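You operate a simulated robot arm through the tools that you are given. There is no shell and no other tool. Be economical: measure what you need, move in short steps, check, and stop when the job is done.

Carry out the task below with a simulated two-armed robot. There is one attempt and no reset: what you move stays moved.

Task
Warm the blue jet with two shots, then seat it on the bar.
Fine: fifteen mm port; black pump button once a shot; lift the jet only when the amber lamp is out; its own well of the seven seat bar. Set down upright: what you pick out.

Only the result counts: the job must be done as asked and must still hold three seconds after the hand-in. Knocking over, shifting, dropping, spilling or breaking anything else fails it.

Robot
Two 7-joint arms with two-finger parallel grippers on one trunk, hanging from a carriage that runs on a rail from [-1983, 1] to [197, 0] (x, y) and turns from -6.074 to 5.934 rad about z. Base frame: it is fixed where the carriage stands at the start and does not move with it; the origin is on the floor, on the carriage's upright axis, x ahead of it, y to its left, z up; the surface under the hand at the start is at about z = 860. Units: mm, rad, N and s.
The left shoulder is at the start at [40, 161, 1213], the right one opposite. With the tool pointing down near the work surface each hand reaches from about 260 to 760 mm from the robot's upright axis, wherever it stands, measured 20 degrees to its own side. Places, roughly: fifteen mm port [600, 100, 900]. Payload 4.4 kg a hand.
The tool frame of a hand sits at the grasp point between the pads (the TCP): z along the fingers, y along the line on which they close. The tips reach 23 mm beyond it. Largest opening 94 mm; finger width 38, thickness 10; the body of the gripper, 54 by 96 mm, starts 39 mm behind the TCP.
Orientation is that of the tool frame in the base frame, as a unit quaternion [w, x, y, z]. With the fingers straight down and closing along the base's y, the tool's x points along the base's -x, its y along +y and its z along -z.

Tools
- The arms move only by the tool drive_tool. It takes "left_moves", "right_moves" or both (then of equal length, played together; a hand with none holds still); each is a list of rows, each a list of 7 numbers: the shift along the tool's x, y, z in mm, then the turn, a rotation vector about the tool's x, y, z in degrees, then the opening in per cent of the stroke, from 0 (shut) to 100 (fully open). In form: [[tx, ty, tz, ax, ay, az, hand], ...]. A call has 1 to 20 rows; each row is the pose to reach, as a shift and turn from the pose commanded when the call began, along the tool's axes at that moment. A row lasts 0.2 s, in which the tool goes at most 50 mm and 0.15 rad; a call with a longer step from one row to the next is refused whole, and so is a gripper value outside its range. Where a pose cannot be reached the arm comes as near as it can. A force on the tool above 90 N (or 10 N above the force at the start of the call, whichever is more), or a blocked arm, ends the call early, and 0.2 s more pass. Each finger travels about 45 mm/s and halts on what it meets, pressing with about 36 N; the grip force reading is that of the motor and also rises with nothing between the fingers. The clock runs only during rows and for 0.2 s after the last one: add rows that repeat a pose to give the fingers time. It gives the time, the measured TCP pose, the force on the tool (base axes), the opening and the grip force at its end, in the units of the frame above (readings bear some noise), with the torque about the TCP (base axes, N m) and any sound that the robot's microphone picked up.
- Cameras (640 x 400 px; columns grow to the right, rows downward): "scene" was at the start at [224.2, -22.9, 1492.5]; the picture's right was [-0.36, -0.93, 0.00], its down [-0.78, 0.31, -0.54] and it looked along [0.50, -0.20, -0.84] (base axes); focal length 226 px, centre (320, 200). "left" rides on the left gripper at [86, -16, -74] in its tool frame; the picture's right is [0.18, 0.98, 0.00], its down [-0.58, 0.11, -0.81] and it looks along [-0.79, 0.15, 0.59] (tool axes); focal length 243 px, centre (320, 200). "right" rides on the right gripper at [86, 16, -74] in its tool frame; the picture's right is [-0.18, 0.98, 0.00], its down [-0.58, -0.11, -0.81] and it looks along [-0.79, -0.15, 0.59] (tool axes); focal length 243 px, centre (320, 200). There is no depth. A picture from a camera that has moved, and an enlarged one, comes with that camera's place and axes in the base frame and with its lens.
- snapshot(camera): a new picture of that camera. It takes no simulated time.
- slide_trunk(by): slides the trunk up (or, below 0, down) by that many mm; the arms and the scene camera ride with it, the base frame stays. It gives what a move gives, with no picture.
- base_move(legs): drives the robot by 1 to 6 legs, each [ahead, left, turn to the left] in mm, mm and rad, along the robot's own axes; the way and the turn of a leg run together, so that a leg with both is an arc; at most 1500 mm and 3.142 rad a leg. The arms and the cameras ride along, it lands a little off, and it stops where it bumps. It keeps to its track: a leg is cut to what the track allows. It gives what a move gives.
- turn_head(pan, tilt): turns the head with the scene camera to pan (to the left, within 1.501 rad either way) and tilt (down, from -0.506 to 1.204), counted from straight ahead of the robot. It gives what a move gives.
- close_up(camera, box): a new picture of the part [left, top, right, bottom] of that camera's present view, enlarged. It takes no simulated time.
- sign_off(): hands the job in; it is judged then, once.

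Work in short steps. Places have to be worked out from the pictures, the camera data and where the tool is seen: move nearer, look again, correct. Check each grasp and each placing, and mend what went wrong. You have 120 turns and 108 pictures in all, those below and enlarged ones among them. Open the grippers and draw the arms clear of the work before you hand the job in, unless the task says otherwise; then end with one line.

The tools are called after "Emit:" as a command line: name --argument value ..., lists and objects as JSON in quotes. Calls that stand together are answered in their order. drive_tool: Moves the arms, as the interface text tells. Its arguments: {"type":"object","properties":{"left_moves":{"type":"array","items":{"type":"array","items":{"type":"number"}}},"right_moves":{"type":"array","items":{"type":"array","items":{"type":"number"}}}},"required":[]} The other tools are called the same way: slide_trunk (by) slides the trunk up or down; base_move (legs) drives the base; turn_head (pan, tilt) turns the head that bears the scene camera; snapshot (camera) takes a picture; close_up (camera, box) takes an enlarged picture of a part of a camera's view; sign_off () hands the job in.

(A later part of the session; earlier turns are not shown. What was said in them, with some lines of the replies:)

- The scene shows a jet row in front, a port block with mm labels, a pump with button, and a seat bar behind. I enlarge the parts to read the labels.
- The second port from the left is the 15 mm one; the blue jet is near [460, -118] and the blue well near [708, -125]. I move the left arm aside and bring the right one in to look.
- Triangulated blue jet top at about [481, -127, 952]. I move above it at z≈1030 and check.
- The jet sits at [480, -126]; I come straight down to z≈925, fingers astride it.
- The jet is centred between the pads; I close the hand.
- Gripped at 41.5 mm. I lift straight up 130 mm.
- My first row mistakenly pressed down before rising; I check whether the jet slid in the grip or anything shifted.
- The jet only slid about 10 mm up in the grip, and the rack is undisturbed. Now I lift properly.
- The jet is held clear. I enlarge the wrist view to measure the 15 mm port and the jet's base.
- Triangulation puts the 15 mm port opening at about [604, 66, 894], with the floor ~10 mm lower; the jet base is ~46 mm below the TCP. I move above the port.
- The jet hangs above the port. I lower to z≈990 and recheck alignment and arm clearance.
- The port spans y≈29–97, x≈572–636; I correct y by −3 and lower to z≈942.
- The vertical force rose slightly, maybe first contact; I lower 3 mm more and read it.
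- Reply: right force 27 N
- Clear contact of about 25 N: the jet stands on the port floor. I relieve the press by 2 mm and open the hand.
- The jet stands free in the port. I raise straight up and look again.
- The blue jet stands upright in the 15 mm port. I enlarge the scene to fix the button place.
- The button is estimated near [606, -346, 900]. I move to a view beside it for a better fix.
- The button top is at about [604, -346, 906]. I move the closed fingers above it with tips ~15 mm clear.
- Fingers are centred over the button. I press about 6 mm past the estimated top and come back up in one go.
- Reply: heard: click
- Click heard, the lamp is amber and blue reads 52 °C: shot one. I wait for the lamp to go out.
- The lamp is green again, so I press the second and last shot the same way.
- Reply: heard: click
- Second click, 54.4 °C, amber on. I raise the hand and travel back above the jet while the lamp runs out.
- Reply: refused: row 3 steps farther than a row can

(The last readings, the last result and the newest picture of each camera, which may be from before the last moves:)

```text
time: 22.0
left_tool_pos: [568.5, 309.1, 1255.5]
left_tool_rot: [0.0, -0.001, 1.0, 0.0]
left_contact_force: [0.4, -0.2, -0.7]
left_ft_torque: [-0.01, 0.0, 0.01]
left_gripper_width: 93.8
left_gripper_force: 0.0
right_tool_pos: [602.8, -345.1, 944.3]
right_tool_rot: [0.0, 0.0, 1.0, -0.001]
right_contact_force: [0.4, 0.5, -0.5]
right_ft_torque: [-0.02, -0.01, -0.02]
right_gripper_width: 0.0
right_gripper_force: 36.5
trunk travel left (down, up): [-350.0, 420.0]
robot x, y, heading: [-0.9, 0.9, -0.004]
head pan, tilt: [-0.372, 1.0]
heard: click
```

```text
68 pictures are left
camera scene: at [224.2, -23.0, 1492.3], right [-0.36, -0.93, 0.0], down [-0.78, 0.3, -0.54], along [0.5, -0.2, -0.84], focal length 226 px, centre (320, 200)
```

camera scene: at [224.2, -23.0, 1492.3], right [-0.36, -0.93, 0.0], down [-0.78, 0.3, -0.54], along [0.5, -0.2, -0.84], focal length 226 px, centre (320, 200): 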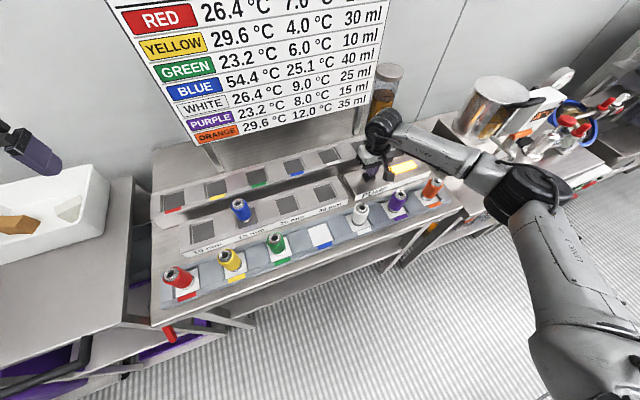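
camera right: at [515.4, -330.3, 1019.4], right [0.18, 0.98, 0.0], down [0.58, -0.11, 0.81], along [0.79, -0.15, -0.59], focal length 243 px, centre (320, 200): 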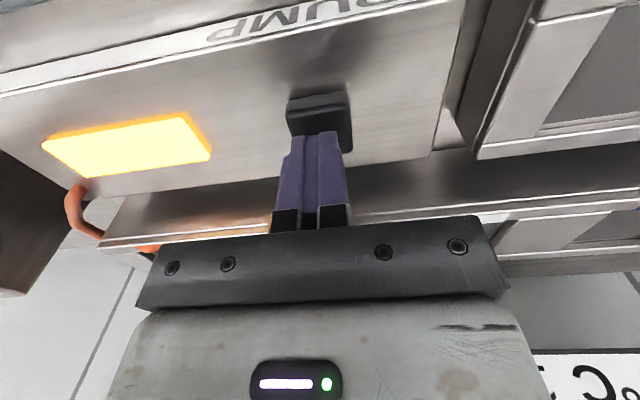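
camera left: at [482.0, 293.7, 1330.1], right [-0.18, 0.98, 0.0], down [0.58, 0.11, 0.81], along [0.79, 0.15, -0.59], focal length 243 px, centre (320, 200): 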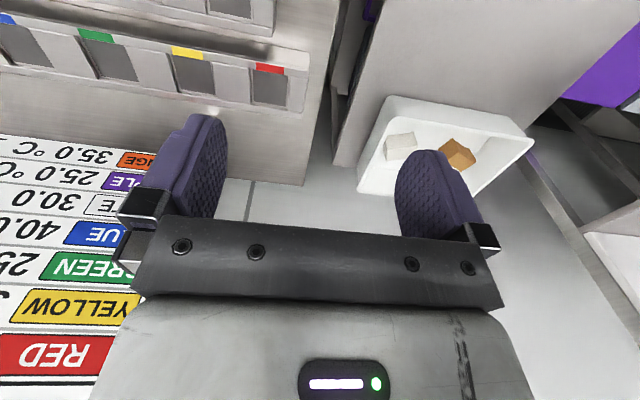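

The call was refused for one step too long; I resend with shorter steps.

Emit:
drive_tool --right_moves '[[0, 0, -45, 0, 0, 0, 0], [0, 0, -90, 0, 0, 0, 0], [5, 25, -125, 0, 0, 0, 20], [10, 70, -125, 0, 0, 0, 40], [15, 115, -125, 0, 0, 0, 60], [20, 160, -125, 0, 0, 0, 80], [20, 205, -125, 0, 0, 0, 80], [20, 250, -125, 0, 0, 0, 80], [20, 295, -125, 0, 0, 0, 80], [10, 338, -125, 0, 0, 0, 80], [0, 380, -125, 0, 0, 0, 80], [0, 410, -125, 0, 0, 0, 80], [0, 410, -125, 0, 0, 0, 80]]'

Emit:
snapshot --camera "right"

Emit:
snapshot --camera "scene"

```text
time: 24.8
left_tool_pos: [567.4, 308.5, 1256.4]
left_tool_rot: [-0.001, 0.0, 1.0, 0.0]
left_contact_force: [-1.0, 0.1, 0.1]
left_ft_torque: [0.0, 0.03, 0.01]
left_gripper_width: 94.1
left_gripper_force: 0.1
right_tool_pos: [604.5, 64.0, 1072.3]
right_tool_rot: [0.0, 0.001, 1.0, 0.001]
right_contact_force: [-0.1, 0.1, 0.6]
right_ft_torque: [0.03, 0.02, -0.01]
right_gripper_width: 75.2
right_gripper_force: 0.1
trunk travel left (down, up): [-350.0, 420.0]
robot x, y, heading: [-2.3, -2.5, 0.001]
head pan, tilt: [-0.372, 1.0]
```

```text
67 pictures are left
camera right: at [516.2, 80.6, 1146.6], right [0.18, 0.98, 0.0], down [0.58, -0.11, 0.81], along [0.79, -0.15, -0.59], focal length 243 px, centre (320, 200)
```

right: 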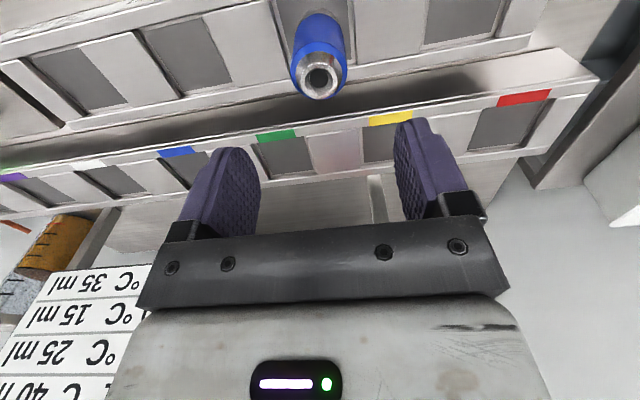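

```text
66 pictures are left
camera scene: at [224.2, -23.0, 1492.5], right [-0.36, -0.93, 0.0], down [-0.78, 0.31, -0.54], along [0.5, -0.2, -0.84], focal length 226 px, centre (320, 200)
```

scene: 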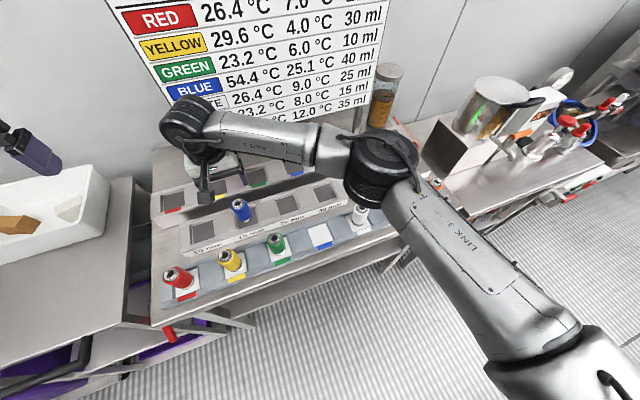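

The jet is under the hand at about [604, 63]. I descend around it to z≈944 and close.

Emit:
drive_tool --right_moves '[[0, -0.5, 35, 0, 0, 0, 80], [0, -0.5, 70, 0, 0, 0, 80], [0, -0.5, 100, 0, 0, 0, 80], [0, -0.5, 120, 0, 0, 0, 80], [0, -0.5, 128, 0, 0, 0, 80], [0, -0.5, 128, 0, 0, 0, 80]]'

Emit:
snapshot --camera "right"

Emit:
snapshot --camera "scene"

```text
time: 26.2
left_tool_pos: [566.9, 310.0, 1255.8]
left_tool_rot: [-0.001, 0.0, 1.0, 0.0]
left_contact_force: [0.2, -0.5, 0.0]
left_ft_torque: [-0.04, 0.01, -0.01]
left_gripper_width: 94.2
left_gripper_force: 0.1
right_tool_pos: [603.1, 63.6, 943.6]
right_tool_rot: [0.0, 0.0, 1.0, 0.0]
right_contact_force: [0.6, -0.3, 0.2]
right_ft_torque: [0.03, -0.02, 0.01]
right_gripper_width: 75.3
right_gripper_force: 0.1
trunk travel left (down, up): [-350.0, 420.0]
robot x, y, heading: [2.6, 1.9, 0.003]
head pan, tilt: [-0.372, 1.0]
```

```text
65 pictures are left
camera right: at [515.7, 79.4, 1017.8], right [0.18, 0.98, 0.0], down [0.58, -0.11, 0.81], along [0.79, -0.15, -0.59], focal length 243 px, centre (320, 200)
```

right: 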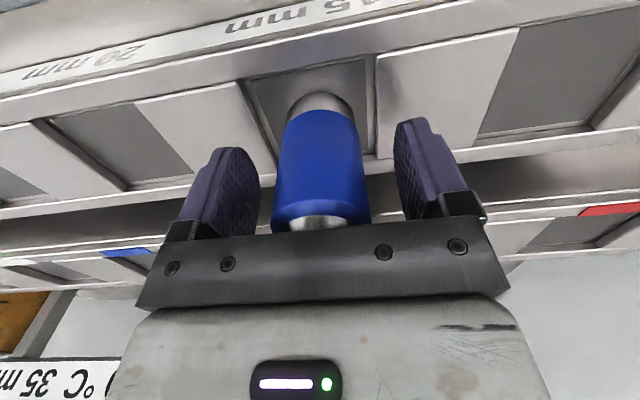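

```text
64 pictures are left
camera scene: at [224.2, -22.9, 1492.5], right [-0.36, -0.93, 0.0], down [-0.78, 0.31, -0.54], along [0.5, -0.2, -0.84], focal length 226 px, centre (320, 200)
```

scene: 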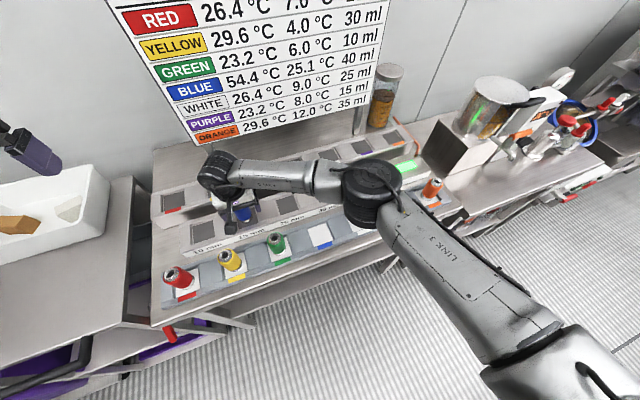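

The lamp is green (amber out). I close on the jet and lift it straight up.

Emit:
drive_tool --right_moves '[[0, 0, 0, 0, 0, 0, 0], [0, 0, 0, 0, 0, 0, 0], [0, 0, 0, 0, 0, 0, 0], [0, 0, 0, 0, 0, 0, 0], [0, 0, 0, 0, 0, 0, 0], [0, 0, -15, 0, 0, 0, 0], [0, 0, -40, 0, 0, 0, 0], [0, 0, -80, 0, 0, 0, 0], [0, 0, -121, 0, 0, 0, 0], [0, 0, -121, 0, 0, 0, 0]]'

Emit:
snapshot --camera "right"

Emit:
close_up --camera "scene" --box '[170, 130, 450, 305]'

```text
time: 28.4
left_tool_pos: [567.3, 310.8, 1255.8]
left_tool_rot: [0.0, 0.0, 1.0, 0.0]
left_contact_force: [0.2, -0.2, 0.4]
left_ft_torque: [-0.01, -0.02, -0.01]
left_gripper_width: 93.9
left_gripper_force: 0.0
right_tool_pos: [602.8, 64.4, 1064.1]
right_tool_rot: [-0.001, 0.0, 1.0, 0.0]
right_contact_force: [-0.4, 0.3, -2.5]
right_ft_torque: [-0.03, -0.01, 0.03]
right_gripper_width: 41.6
right_gripper_force: 35.7
trunk travel left (down, up): [-350.0, 420.0]
robot x, y, heading: [-3.2, -3.4, 0.0]
head pan, tilt: [-0.372, 1.0]
```

```text
63 pictures are left
camera right: at [515.7, 80.4, 1138.2], right [0.18, 0.98, 0.0], down [0.58, -0.11, 0.81], along [0.79, -0.15, -0.59], focal length 243 px, centre (320, 200)
```

right: 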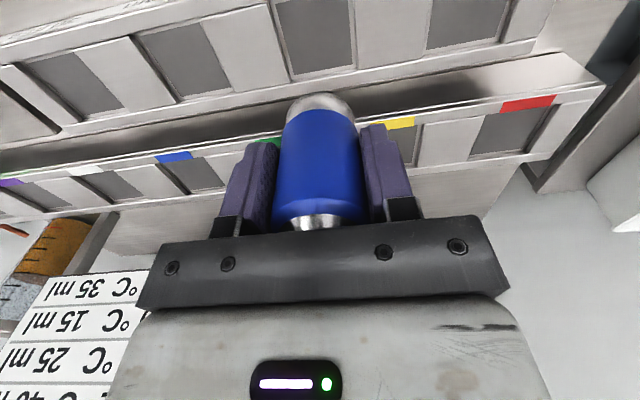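

```text
2.29 times, centred on (310, 218) of scene
camera zoom: at [223.9, -22.9, 1492.4], right [-0.36, -0.93, 0.0], down [-0.78, 0.31, -0.54], along [0.5, -0.2, -0.84], focal length 516 px, centre (343, 160)
```

zoom: 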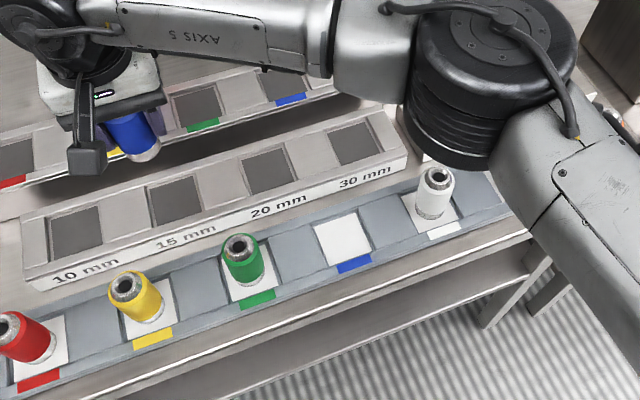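

Jet lifted after the lamp went out. I enlarge the wrist view to triangulate the blue well.

Emit:
close_up --camera "right" --box '[100, 120, 260, 220]'

```text
4.00 times, centred on (180, 170) of right
camera zoom: at [515.7, 80.4, 1138.2], right [0.18, 0.98, 0.0], down [0.58, -0.11, 0.81], along [0.79, -0.15, -0.59], focal length 970 px, centre (880, 320)
```

zoom: 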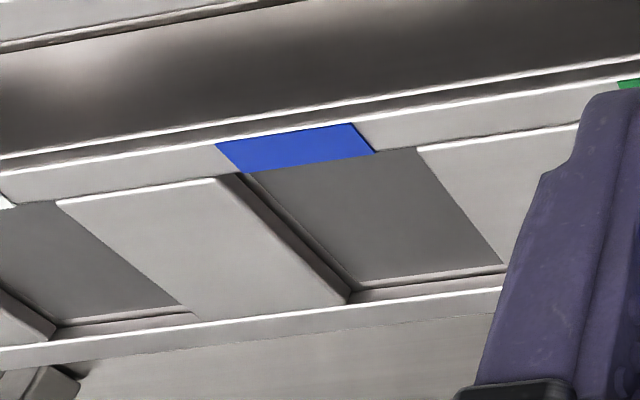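

The blue well centre triangulates to about [715, -122, 930]; the sign legs stand near x≈820, so I approach in stages: first y, then x to 690.

Emit:
drive_tool --right_moves '[[0, -45, 0, 0, 0, 0, 0], [0, -90, 0, 0, 0, 0, 0], [0, -135, 0, 0, 0, 0, 0], [0, -187, 0, 0, 0, 0, 0], [-30, -187, 0, 0, 0, 0, 0], [-60, -187, 0, 0, 0, 0, 0], [-87, -187, 0, 0, 0, 0, 0], [-87, -187, 0, 0, 0, 0, 0]]'

Emit:
snapshot --camera "right"

Emit:
snapshot --camera "scene"

Emit:
snapshot --camera "left"

```text
refused: row 4 steps farther than a row can; nothing moved
```

```text
60 pictures are left
camera right: at [515.7, 80.4, 1138.2], right [0.18, 0.98, 0.0], down [0.58, -0.11, 0.81], along [0.79, -0.15, -0.59], focal length 243 px, centre (320, 200)
```

right: 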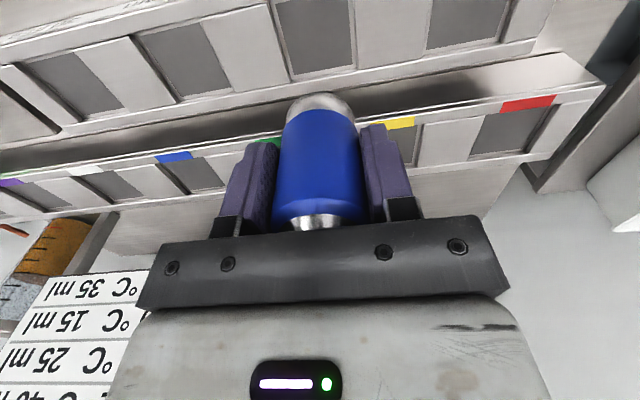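

```text
59 pictures are left
camera scene: at [223.9, -22.9, 1492.4], right [-0.36, -0.93, 0.0], down [-0.78, 0.31, -0.54], along [0.5, -0.2, -0.84], focal length 226 px, centre (320, 200)
```

scene: 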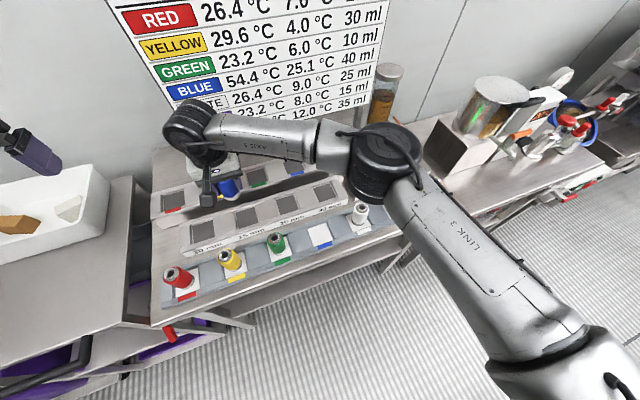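

```text
58 pictures are left
camera left: at [481.8, 293.6, 1330.0], right [-0.18, 0.98, 0.0], down [0.58, 0.11, 0.81], along [0.79, 0.15, -0.59], focal length 243 px, centre (320, 200)
```

left: 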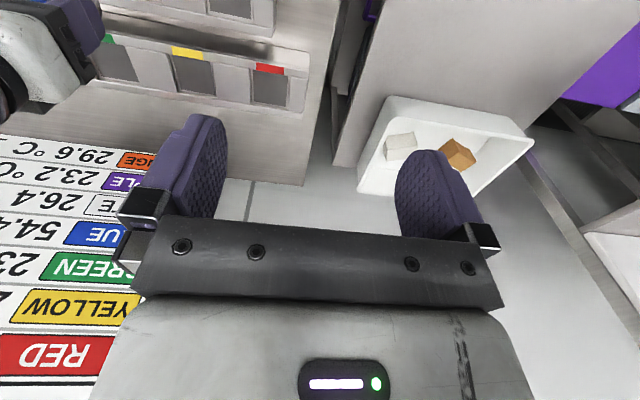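

One step was 52 mm, hence the refusal; I resend within the limit.

Emit:
drive_tool --right_moves '[[0, -40, 0, 0, 0, 0, 0], [0, -80, 0, 0, 0, 0, 0], [0, -120, 0, 0, 0, 0, 0], [0, -155, 0, 0, 0, 0, 0], [0, -187, 0, 0, 0, 0, 0], [-30, -187, 0, 0, 0, 0, 0], [-60, -187, 0, 0, 0, 0, 0], [-87, -187, 0, 0, 0, 0, 0], [-87, -187, 0, 0, 0, 0, 0]]'

Emit:
snapshot --camera "right"

Emit:
snapshot --camera "scene"

```text
time: 30.4
left_tool_pos: [567.7, 309.1, 1255.2]
left_tool_rot: [-0.001, 0.0, 1.0, 0.0]
left_contact_force: [-0.3, -1.0, -0.3]
left_ft_torque: [-0.01, 0.0, 0.02]
left_gripper_width: 94.0
left_gripper_force: 0.0
right_tool_pos: [689.0, -123.5, 1064.3]
right_tool_rot: [0.0, 0.0, 1.0, -0.001]
right_contact_force: [-0.1, -0.9, -2.3]
right_ft_torque: [0.02, -0.03, -0.02]
right_gripper_width: 41.5
right_gripper_force: 36.2
trunk travel left (down, up): [-350.0, 420.0]
robot x, y, heading: [1.0, -0.7, -0.003]
head pan, tilt: [-0.372, 1.0]
```

```text
57 pictures are left
camera right: at [602.1, -108.0, 1138.8], right [0.18, 0.98, 0.0], down [0.58, -0.11, 0.81], along [0.79, -0.15, -0.59], focal length 243 px, centre (320, 200)
```

right: 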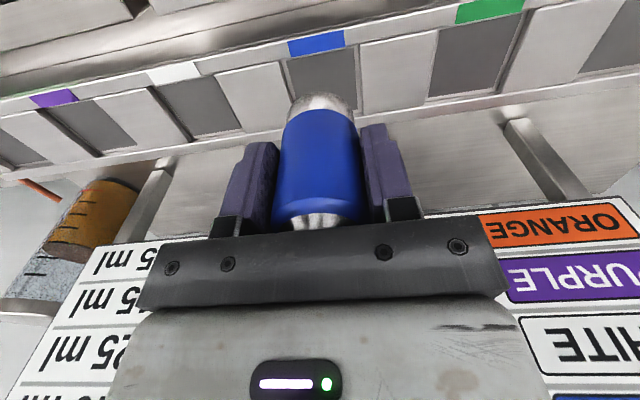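

```text
56 pictures are left
camera scene: at [223.8, -23.1, 1492.4], right [-0.36, -0.93, 0.0], down [-0.78, 0.31, -0.54], along [0.5, -0.2, -0.84], focal length 226 px, centre (320, 200)
```

scene: 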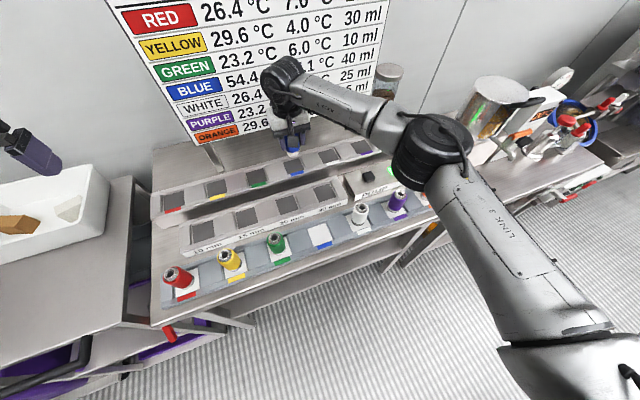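

y is good; I enlarge to check the well's near and far edges for x.

Emit:
close_up --camera "right" --box '[200, 20, 440, 170]'

Emit:
close_up --camera "scene" --box '[220, 40, 400, 200]'

```text
2.67 times, centred on (320, 95) of right
camera zoom: at [602.1, -108.0, 1138.8], right [0.18, 0.98, 0.0], down [0.58, -0.11, 0.81], along [0.79, -0.15, -0.59], focal length 647 px, centre (320, 480)
```

zoom: 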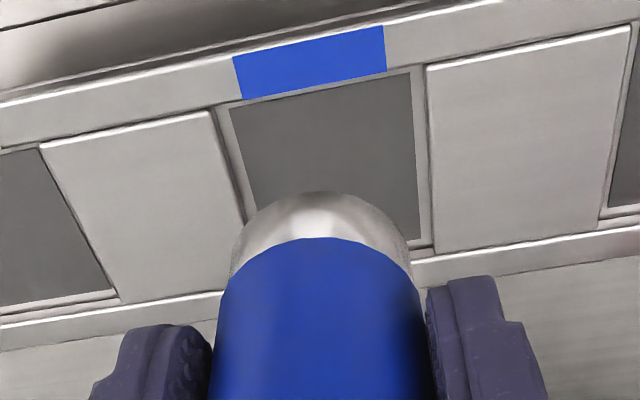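

```text
2.50 times, centred on (310, 120) of scene
camera zoom: at [223.8, -23.1, 1492.4], right [-0.36, -0.93, 0.0], down [-0.78, 0.31, -0.54], along [0.5, -0.2, -0.84], focal length 565 px, centre (345, 400)
```

zoom: 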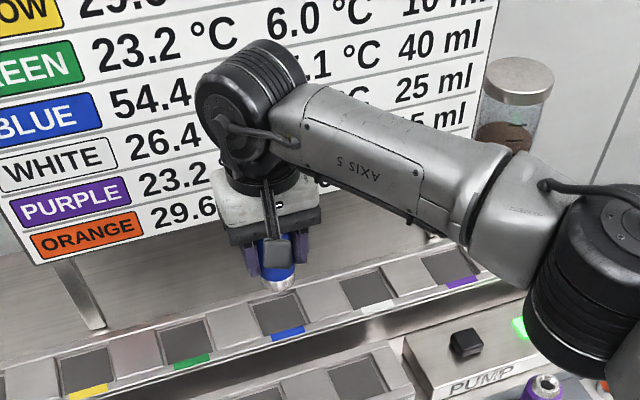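

Well spans x≈688–749, y≈-155–-93: centre [717.5, -124]. I move over it and lower to z≈990.

Emit:
drive_tool --right_moves '[[-15, 0, 0, 0, 0, 0, 0], [-28, 0, 0, 0, 0, 0, 0], [-28, 0, 25, 0, 0, 0, 0], [-28, 0, 50, 0, 0, 0, 0], [-28, 0, 74, 0, 0, 0, 0], [-28, 0, 74, 0, 0, 0, 0]]'

Emit:
close_up --camera "right" --box '[200, 20, 440, 230]'

Emit:
snapshot --camera "scene"

```text
time: 31.8
left_tool_pos: [567.3, 309.6, 1254.5]
left_tool_rot: [0.001, -0.001, 1.0, -0.001]
left_contact_force: [0.0, 0.8, 0.0]
left_ft_torque: [0.02, 0.0, 0.0]
left_gripper_width: 94.0
left_gripper_force: 0.1
right_tool_pos: [717.7, -123.5, 991.4]
right_tool_rot: [0.001, 0.0, 1.0, 0.0]
right_contact_force: [0.7, -0.1, -2.9]
right_ft_torque: [0.01, -0.01, -0.03]
right_gripper_width: 41.5
right_gripper_force: 36.4
trunk travel left (down, up): [-350.0, 420.0]
robot x, y, heading: [-1.2, -1.3, 0.002]
head pan, tilt: [-0.372, 1.0]
```

```text
1.90 times, centred on (320, 125) of right
camera zoom: at [629.9, -107.5, 1064.7], right [0.18, 0.98, 0.0], down [0.58, -0.11, 0.81], along [0.79, -0.15, -0.59], focal length 462 px, centre (320, 343)
```

zoom: 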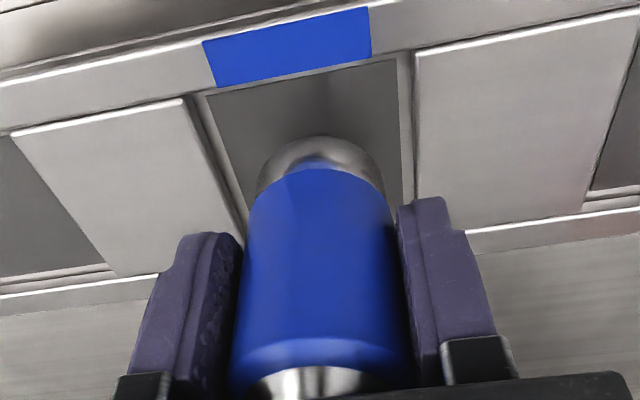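

```text
52 pictures are left
camera scene: at [224.2, -22.9, 1492.5], right [-0.36, -0.93, 0.0], down [-0.78, 0.31, -0.54], along [0.5, -0.2, -0.84], focal length 226 px, centre (320, 200)
```

scene: 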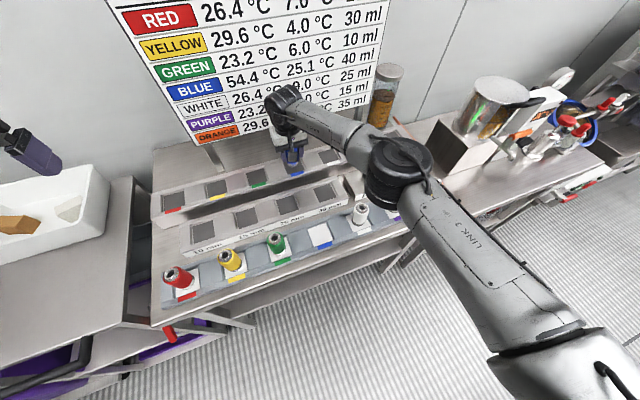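

Well aligned. I lower another 14 mm and read the force.

Emit:
drive_tool --right_moves '[[0, -0.5, 7, 0, 0, 0, 0], [0, -0.5, 12, 0, 0, 0, 0], [0, -0.5, 15, 0, 0, 0, 0], [0, -0.5, 15, 0, 0, 0, 0]]'

Emit:
close_up --camera "right" --box '[200, 20, 440, 230]'

```text
time: 32.8
left_tool_pos: [567.9, 310.9, 1254.3]
left_tool_rot: [0.001, 0.0, 1.0, 0.0]
left_contact_force: [0.2, 0.7, -0.1]
left_ft_torque: [0.01, -0.01, 0.02]
left_gripper_width: 93.9
left_gripper_force: 0.1
right_tool_pos: [717.0, -124.3, 974.5]
right_tool_rot: [0.0, 0.0, 1.0, 0.0]
right_contact_force: [-0.3, 0.4, -2.9]
right_ft_torque: [0.0, 0.03, 0.04]
right_gripper_width: 41.5
right_gripper_force: 36.3
trunk travel left (down, up): [-350.0, 420.0]
robot x, y, heading: [2.4, -1.5, 0.003]
head pan, tilt: [-0.372, 1.0]
```

```text
1.90 times, centred on (320, 125) of right
camera zoom: at [630.2, -108.1, 1049.6], right [0.18, 0.98, 0.0], down [0.58, -0.11, 0.81], along [0.79, -0.15, -0.59], focal length 462 px, centre (320, 343)
```

zoom: 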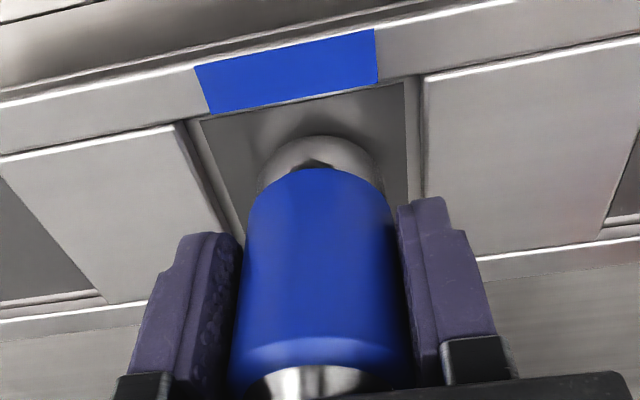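

No contact yet and still centred; I continue down in 1 mm increments for 5 mm.

Emit:
drive_tool --right_moves '[[0, 0, 1.5, 0, 0, 0, 0], [0, 0, 3, 0, 0, 0, 0], [0, 0, 4, 0, 0, 0, 0], [0, 0, 4, 0, 0, 0, 0]]'

```text
time: 33.8
left_tool_pos: [567.7, 310.3, 1255.7]
left_tool_rot: [0.0, 0.001, 1.0, 0.0]
left_contact_force: [0.1, 0.2, 0.7]
left_ft_torque: [0.01, 0.02, -0.01]
left_gripper_width: 93.9
left_gripper_force: 0.0
right_tool_pos: [717.7, -124.1, 970.0]
right_tool_rot: [0.0, -0.001, 1.0, 0.0]
right_contact_force: [-0.3, -0.7, -1.6]
right_ft_torque: [-0.02, -0.01, -0.01]
right_gripper_width: 41.3
right_gripper_force: 35.6
trunk travel left (down, up): [-350.0, 420.0]
robot x, y, heading: [3.3, 1.8, 0.0]
head pan, tilt: [-0.372, 1.0]
```

Force is beginning to change slightly (-2.9 to -1.6 N). I go 3 mm further.

Emit:
drive_tool --right_moves '[[0, 0, 1.5, 0, 0, 0, 0], [0, 0, 3, 0, 0, 0, 0], [0, 0, 3, 0, 0, 0, 0]]'

Emit:
close_up --camera "right" --box '[200, 20, 440, 230]'

```text
time: 34.6
left_tool_pos: [568.5, 309.4, 1256.2]
left_tool_rot: [0.0, 0.0, 1.0, 0.0]
left_contact_force: [-0.2, -0.2, -0.9]
left_ft_torque: [-0.02, -0.01, 0.03]
left_gripper_width: 94.0
left_gripper_force: 0.0
right_tool_pos: [718.7, -123.8, 970.6]
right_tool_rot: [0.002, 0.0, 1.0, 0.0]
right_contact_force: [-6.0, 0.0, 13.6]
right_ft_torque: [0.13, 0.33, 0.07]
right_gripper_width: 41.6
right_gripper_force: 35.6
trunk travel left (down, up): [-350.0, 420.0]
robot x, y, heading: [1.5, 0.7, -0.003]
head pan, tilt: [-0.372, 1.0]
```

```text
1.90 times, centred on (320, 125) of right
camera zoom: at [631.1, -108.2, 1044.5], right [0.18, 0.98, 0.0], down [0.58, -0.11, 0.81], along [0.79, -0.15, -0.59], focal length 462 px, centre (320, 343)
```

zoom: 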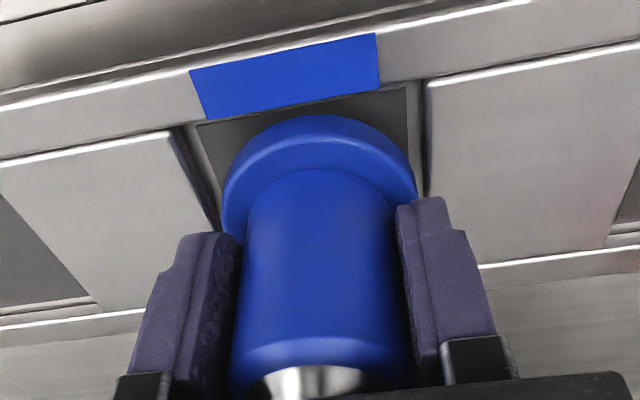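

Contact at 13.6 N, and a blue collar now shows round the base, so the jet is seated. I ease off 1 mm and open the hand.

Emit:
drive_tool --right_moves '[[0, 0, -1.5, 0, 0, 0, 0], [0, 0, -1.5, 0, 0, 0, 25], [0, 0, -1.5, 0, 0, 0, 50], [0, 0, -1.5, 0, 0, 0, 75], [0, 0, -1.5, 0, 0, 0, 75], [0, 0, -1.5, 0, 0, 0, 75]]'

Emit:
snapshot --camera "right"

```text
time: 36.0
left_tool_pos: [567.9, 308.7, 1255.6]
left_tool_rot: [0.0, 0.0, 1.0, 0.0]
left_contact_force: [-0.3, 0.0, -0.1]
left_ft_torque: [-0.01, -0.02, 0.02]
left_gripper_width: 93.9
left_gripper_force: 0.1
right_tool_pos: [718.1, -122.9, 970.1]
right_tool_rot: [0.0, 0.0, 1.0, 0.0]
right_contact_force: [-0.8, -0.1, 0.4]
right_ft_torque: [0.0, -0.01, -0.03]
right_gripper_width: 70.4
right_gripper_force: 0.1
trunk travel left (down, up): [-350.0, 420.0]
robot x, y, heading: [-1.9, 1.3, -0.0]
head pan, tilt: [-0.372, 1.0]
```

```text
49 pictures are left
camera right: at [630.8, -108.1, 1044.3], right [0.18, 0.98, 0.0], down [0.58, -0.11, 0.81], along [0.79, -0.15, -0.59], focal length 243 px, centre (320, 200)
```

right: 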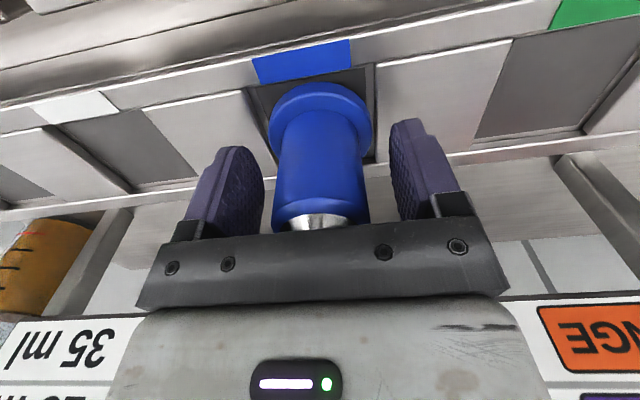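

The jet stands free in its well. I rise straight up and then draw back clear.

Emit:
drive_tool --right_moves '[[0, 0, -25, 0, 0, 0, 75], [0, 0, -60, 0, 0, 0, 75], [0, 0, -100, 0, 0, 0, 75], [0, 0, -140, 0, 0, 0, 100], [30, -20, -160, 0, 0, 0, 100], [70, -40, -170, 0, 0, 0, 100], [110, -60, -180, 0, 0, 0, 100], [150, -80, -190, 0, 0, 0, 100], [190, -100, -200, 0, 0, 0, 100], [230, -120, -210, 0, 0, 0, 100], [270, -140, -220, 0, 0, 0, 100], [300, -145, -230, 0, 0, 0, 100]]'

Emit:
snapshot --camera "scene"

Emit:
close_up --camera "scene" --box '[200, 110, 360, 210]'

```text
time: 38.6
left_tool_pos: [566.4, 310.1, 1255.5]
left_tool_rot: [0.0, 0.0, 1.0, 0.001]
left_contact_force: [-0.5, 0.2, -0.3]
left_ft_torque: [0.01, -0.02, -0.02]
left_gripper_width: 93.8
left_gripper_force: 0.0
right_tool_pos: [417.1, -270.0, 1199.2]
right_tool_rot: [0.001, 0.0, 1.0, -0.001]
right_contact_force: [-0.4, 0.4, 0.2]
right_ft_torque: [0.01, -0.01, -0.02]
right_gripper_width: 94.2
right_gripper_force: 0.1
trunk travel left (down, up): [-350.0, 420.0]
robot x, y, heading: [0.6, -5.1, -0.003]
head pan, tilt: [-0.372, 1.0]
```

```text
48 pictures are left
camera scene: at [224.0, -22.9, 1492.5], right [-0.36, -0.93, 0.0], down [-0.78, 0.3, -0.54], along [0.5, -0.2, -0.84], focal length 226 px, centre (320, 200)
```

scene: 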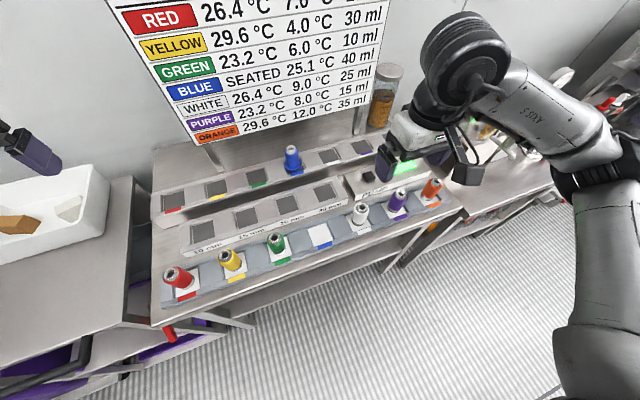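

```text
4.00 times, centred on (280, 160) of scene
camera zoom: at [224.0, -22.9, 1492.5], right [-0.36, -0.93, 0.0], down [-0.78, 0.3, -0.54], along [0.5, -0.2, -0.84], focal length 903 px, centre (480, 360)
```

zoom: 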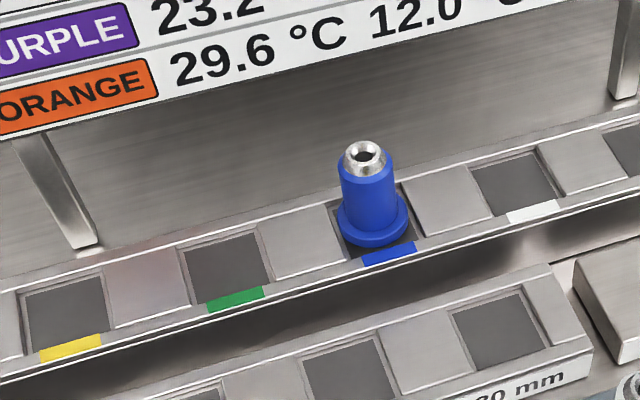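

The board now reads SEATED for blue. The jet is upright in the blue well, the other jets are undisturbed, and both hands are open and clear, so I hand the job in.

Emit:
sign_off

```text
The job is handed in.
```

The blue jet got two shots in the 15 mm port, one button press each. I lifted it only after the amber lamp was out, and it now stands upright in its blue well, where the board reads SEATED.
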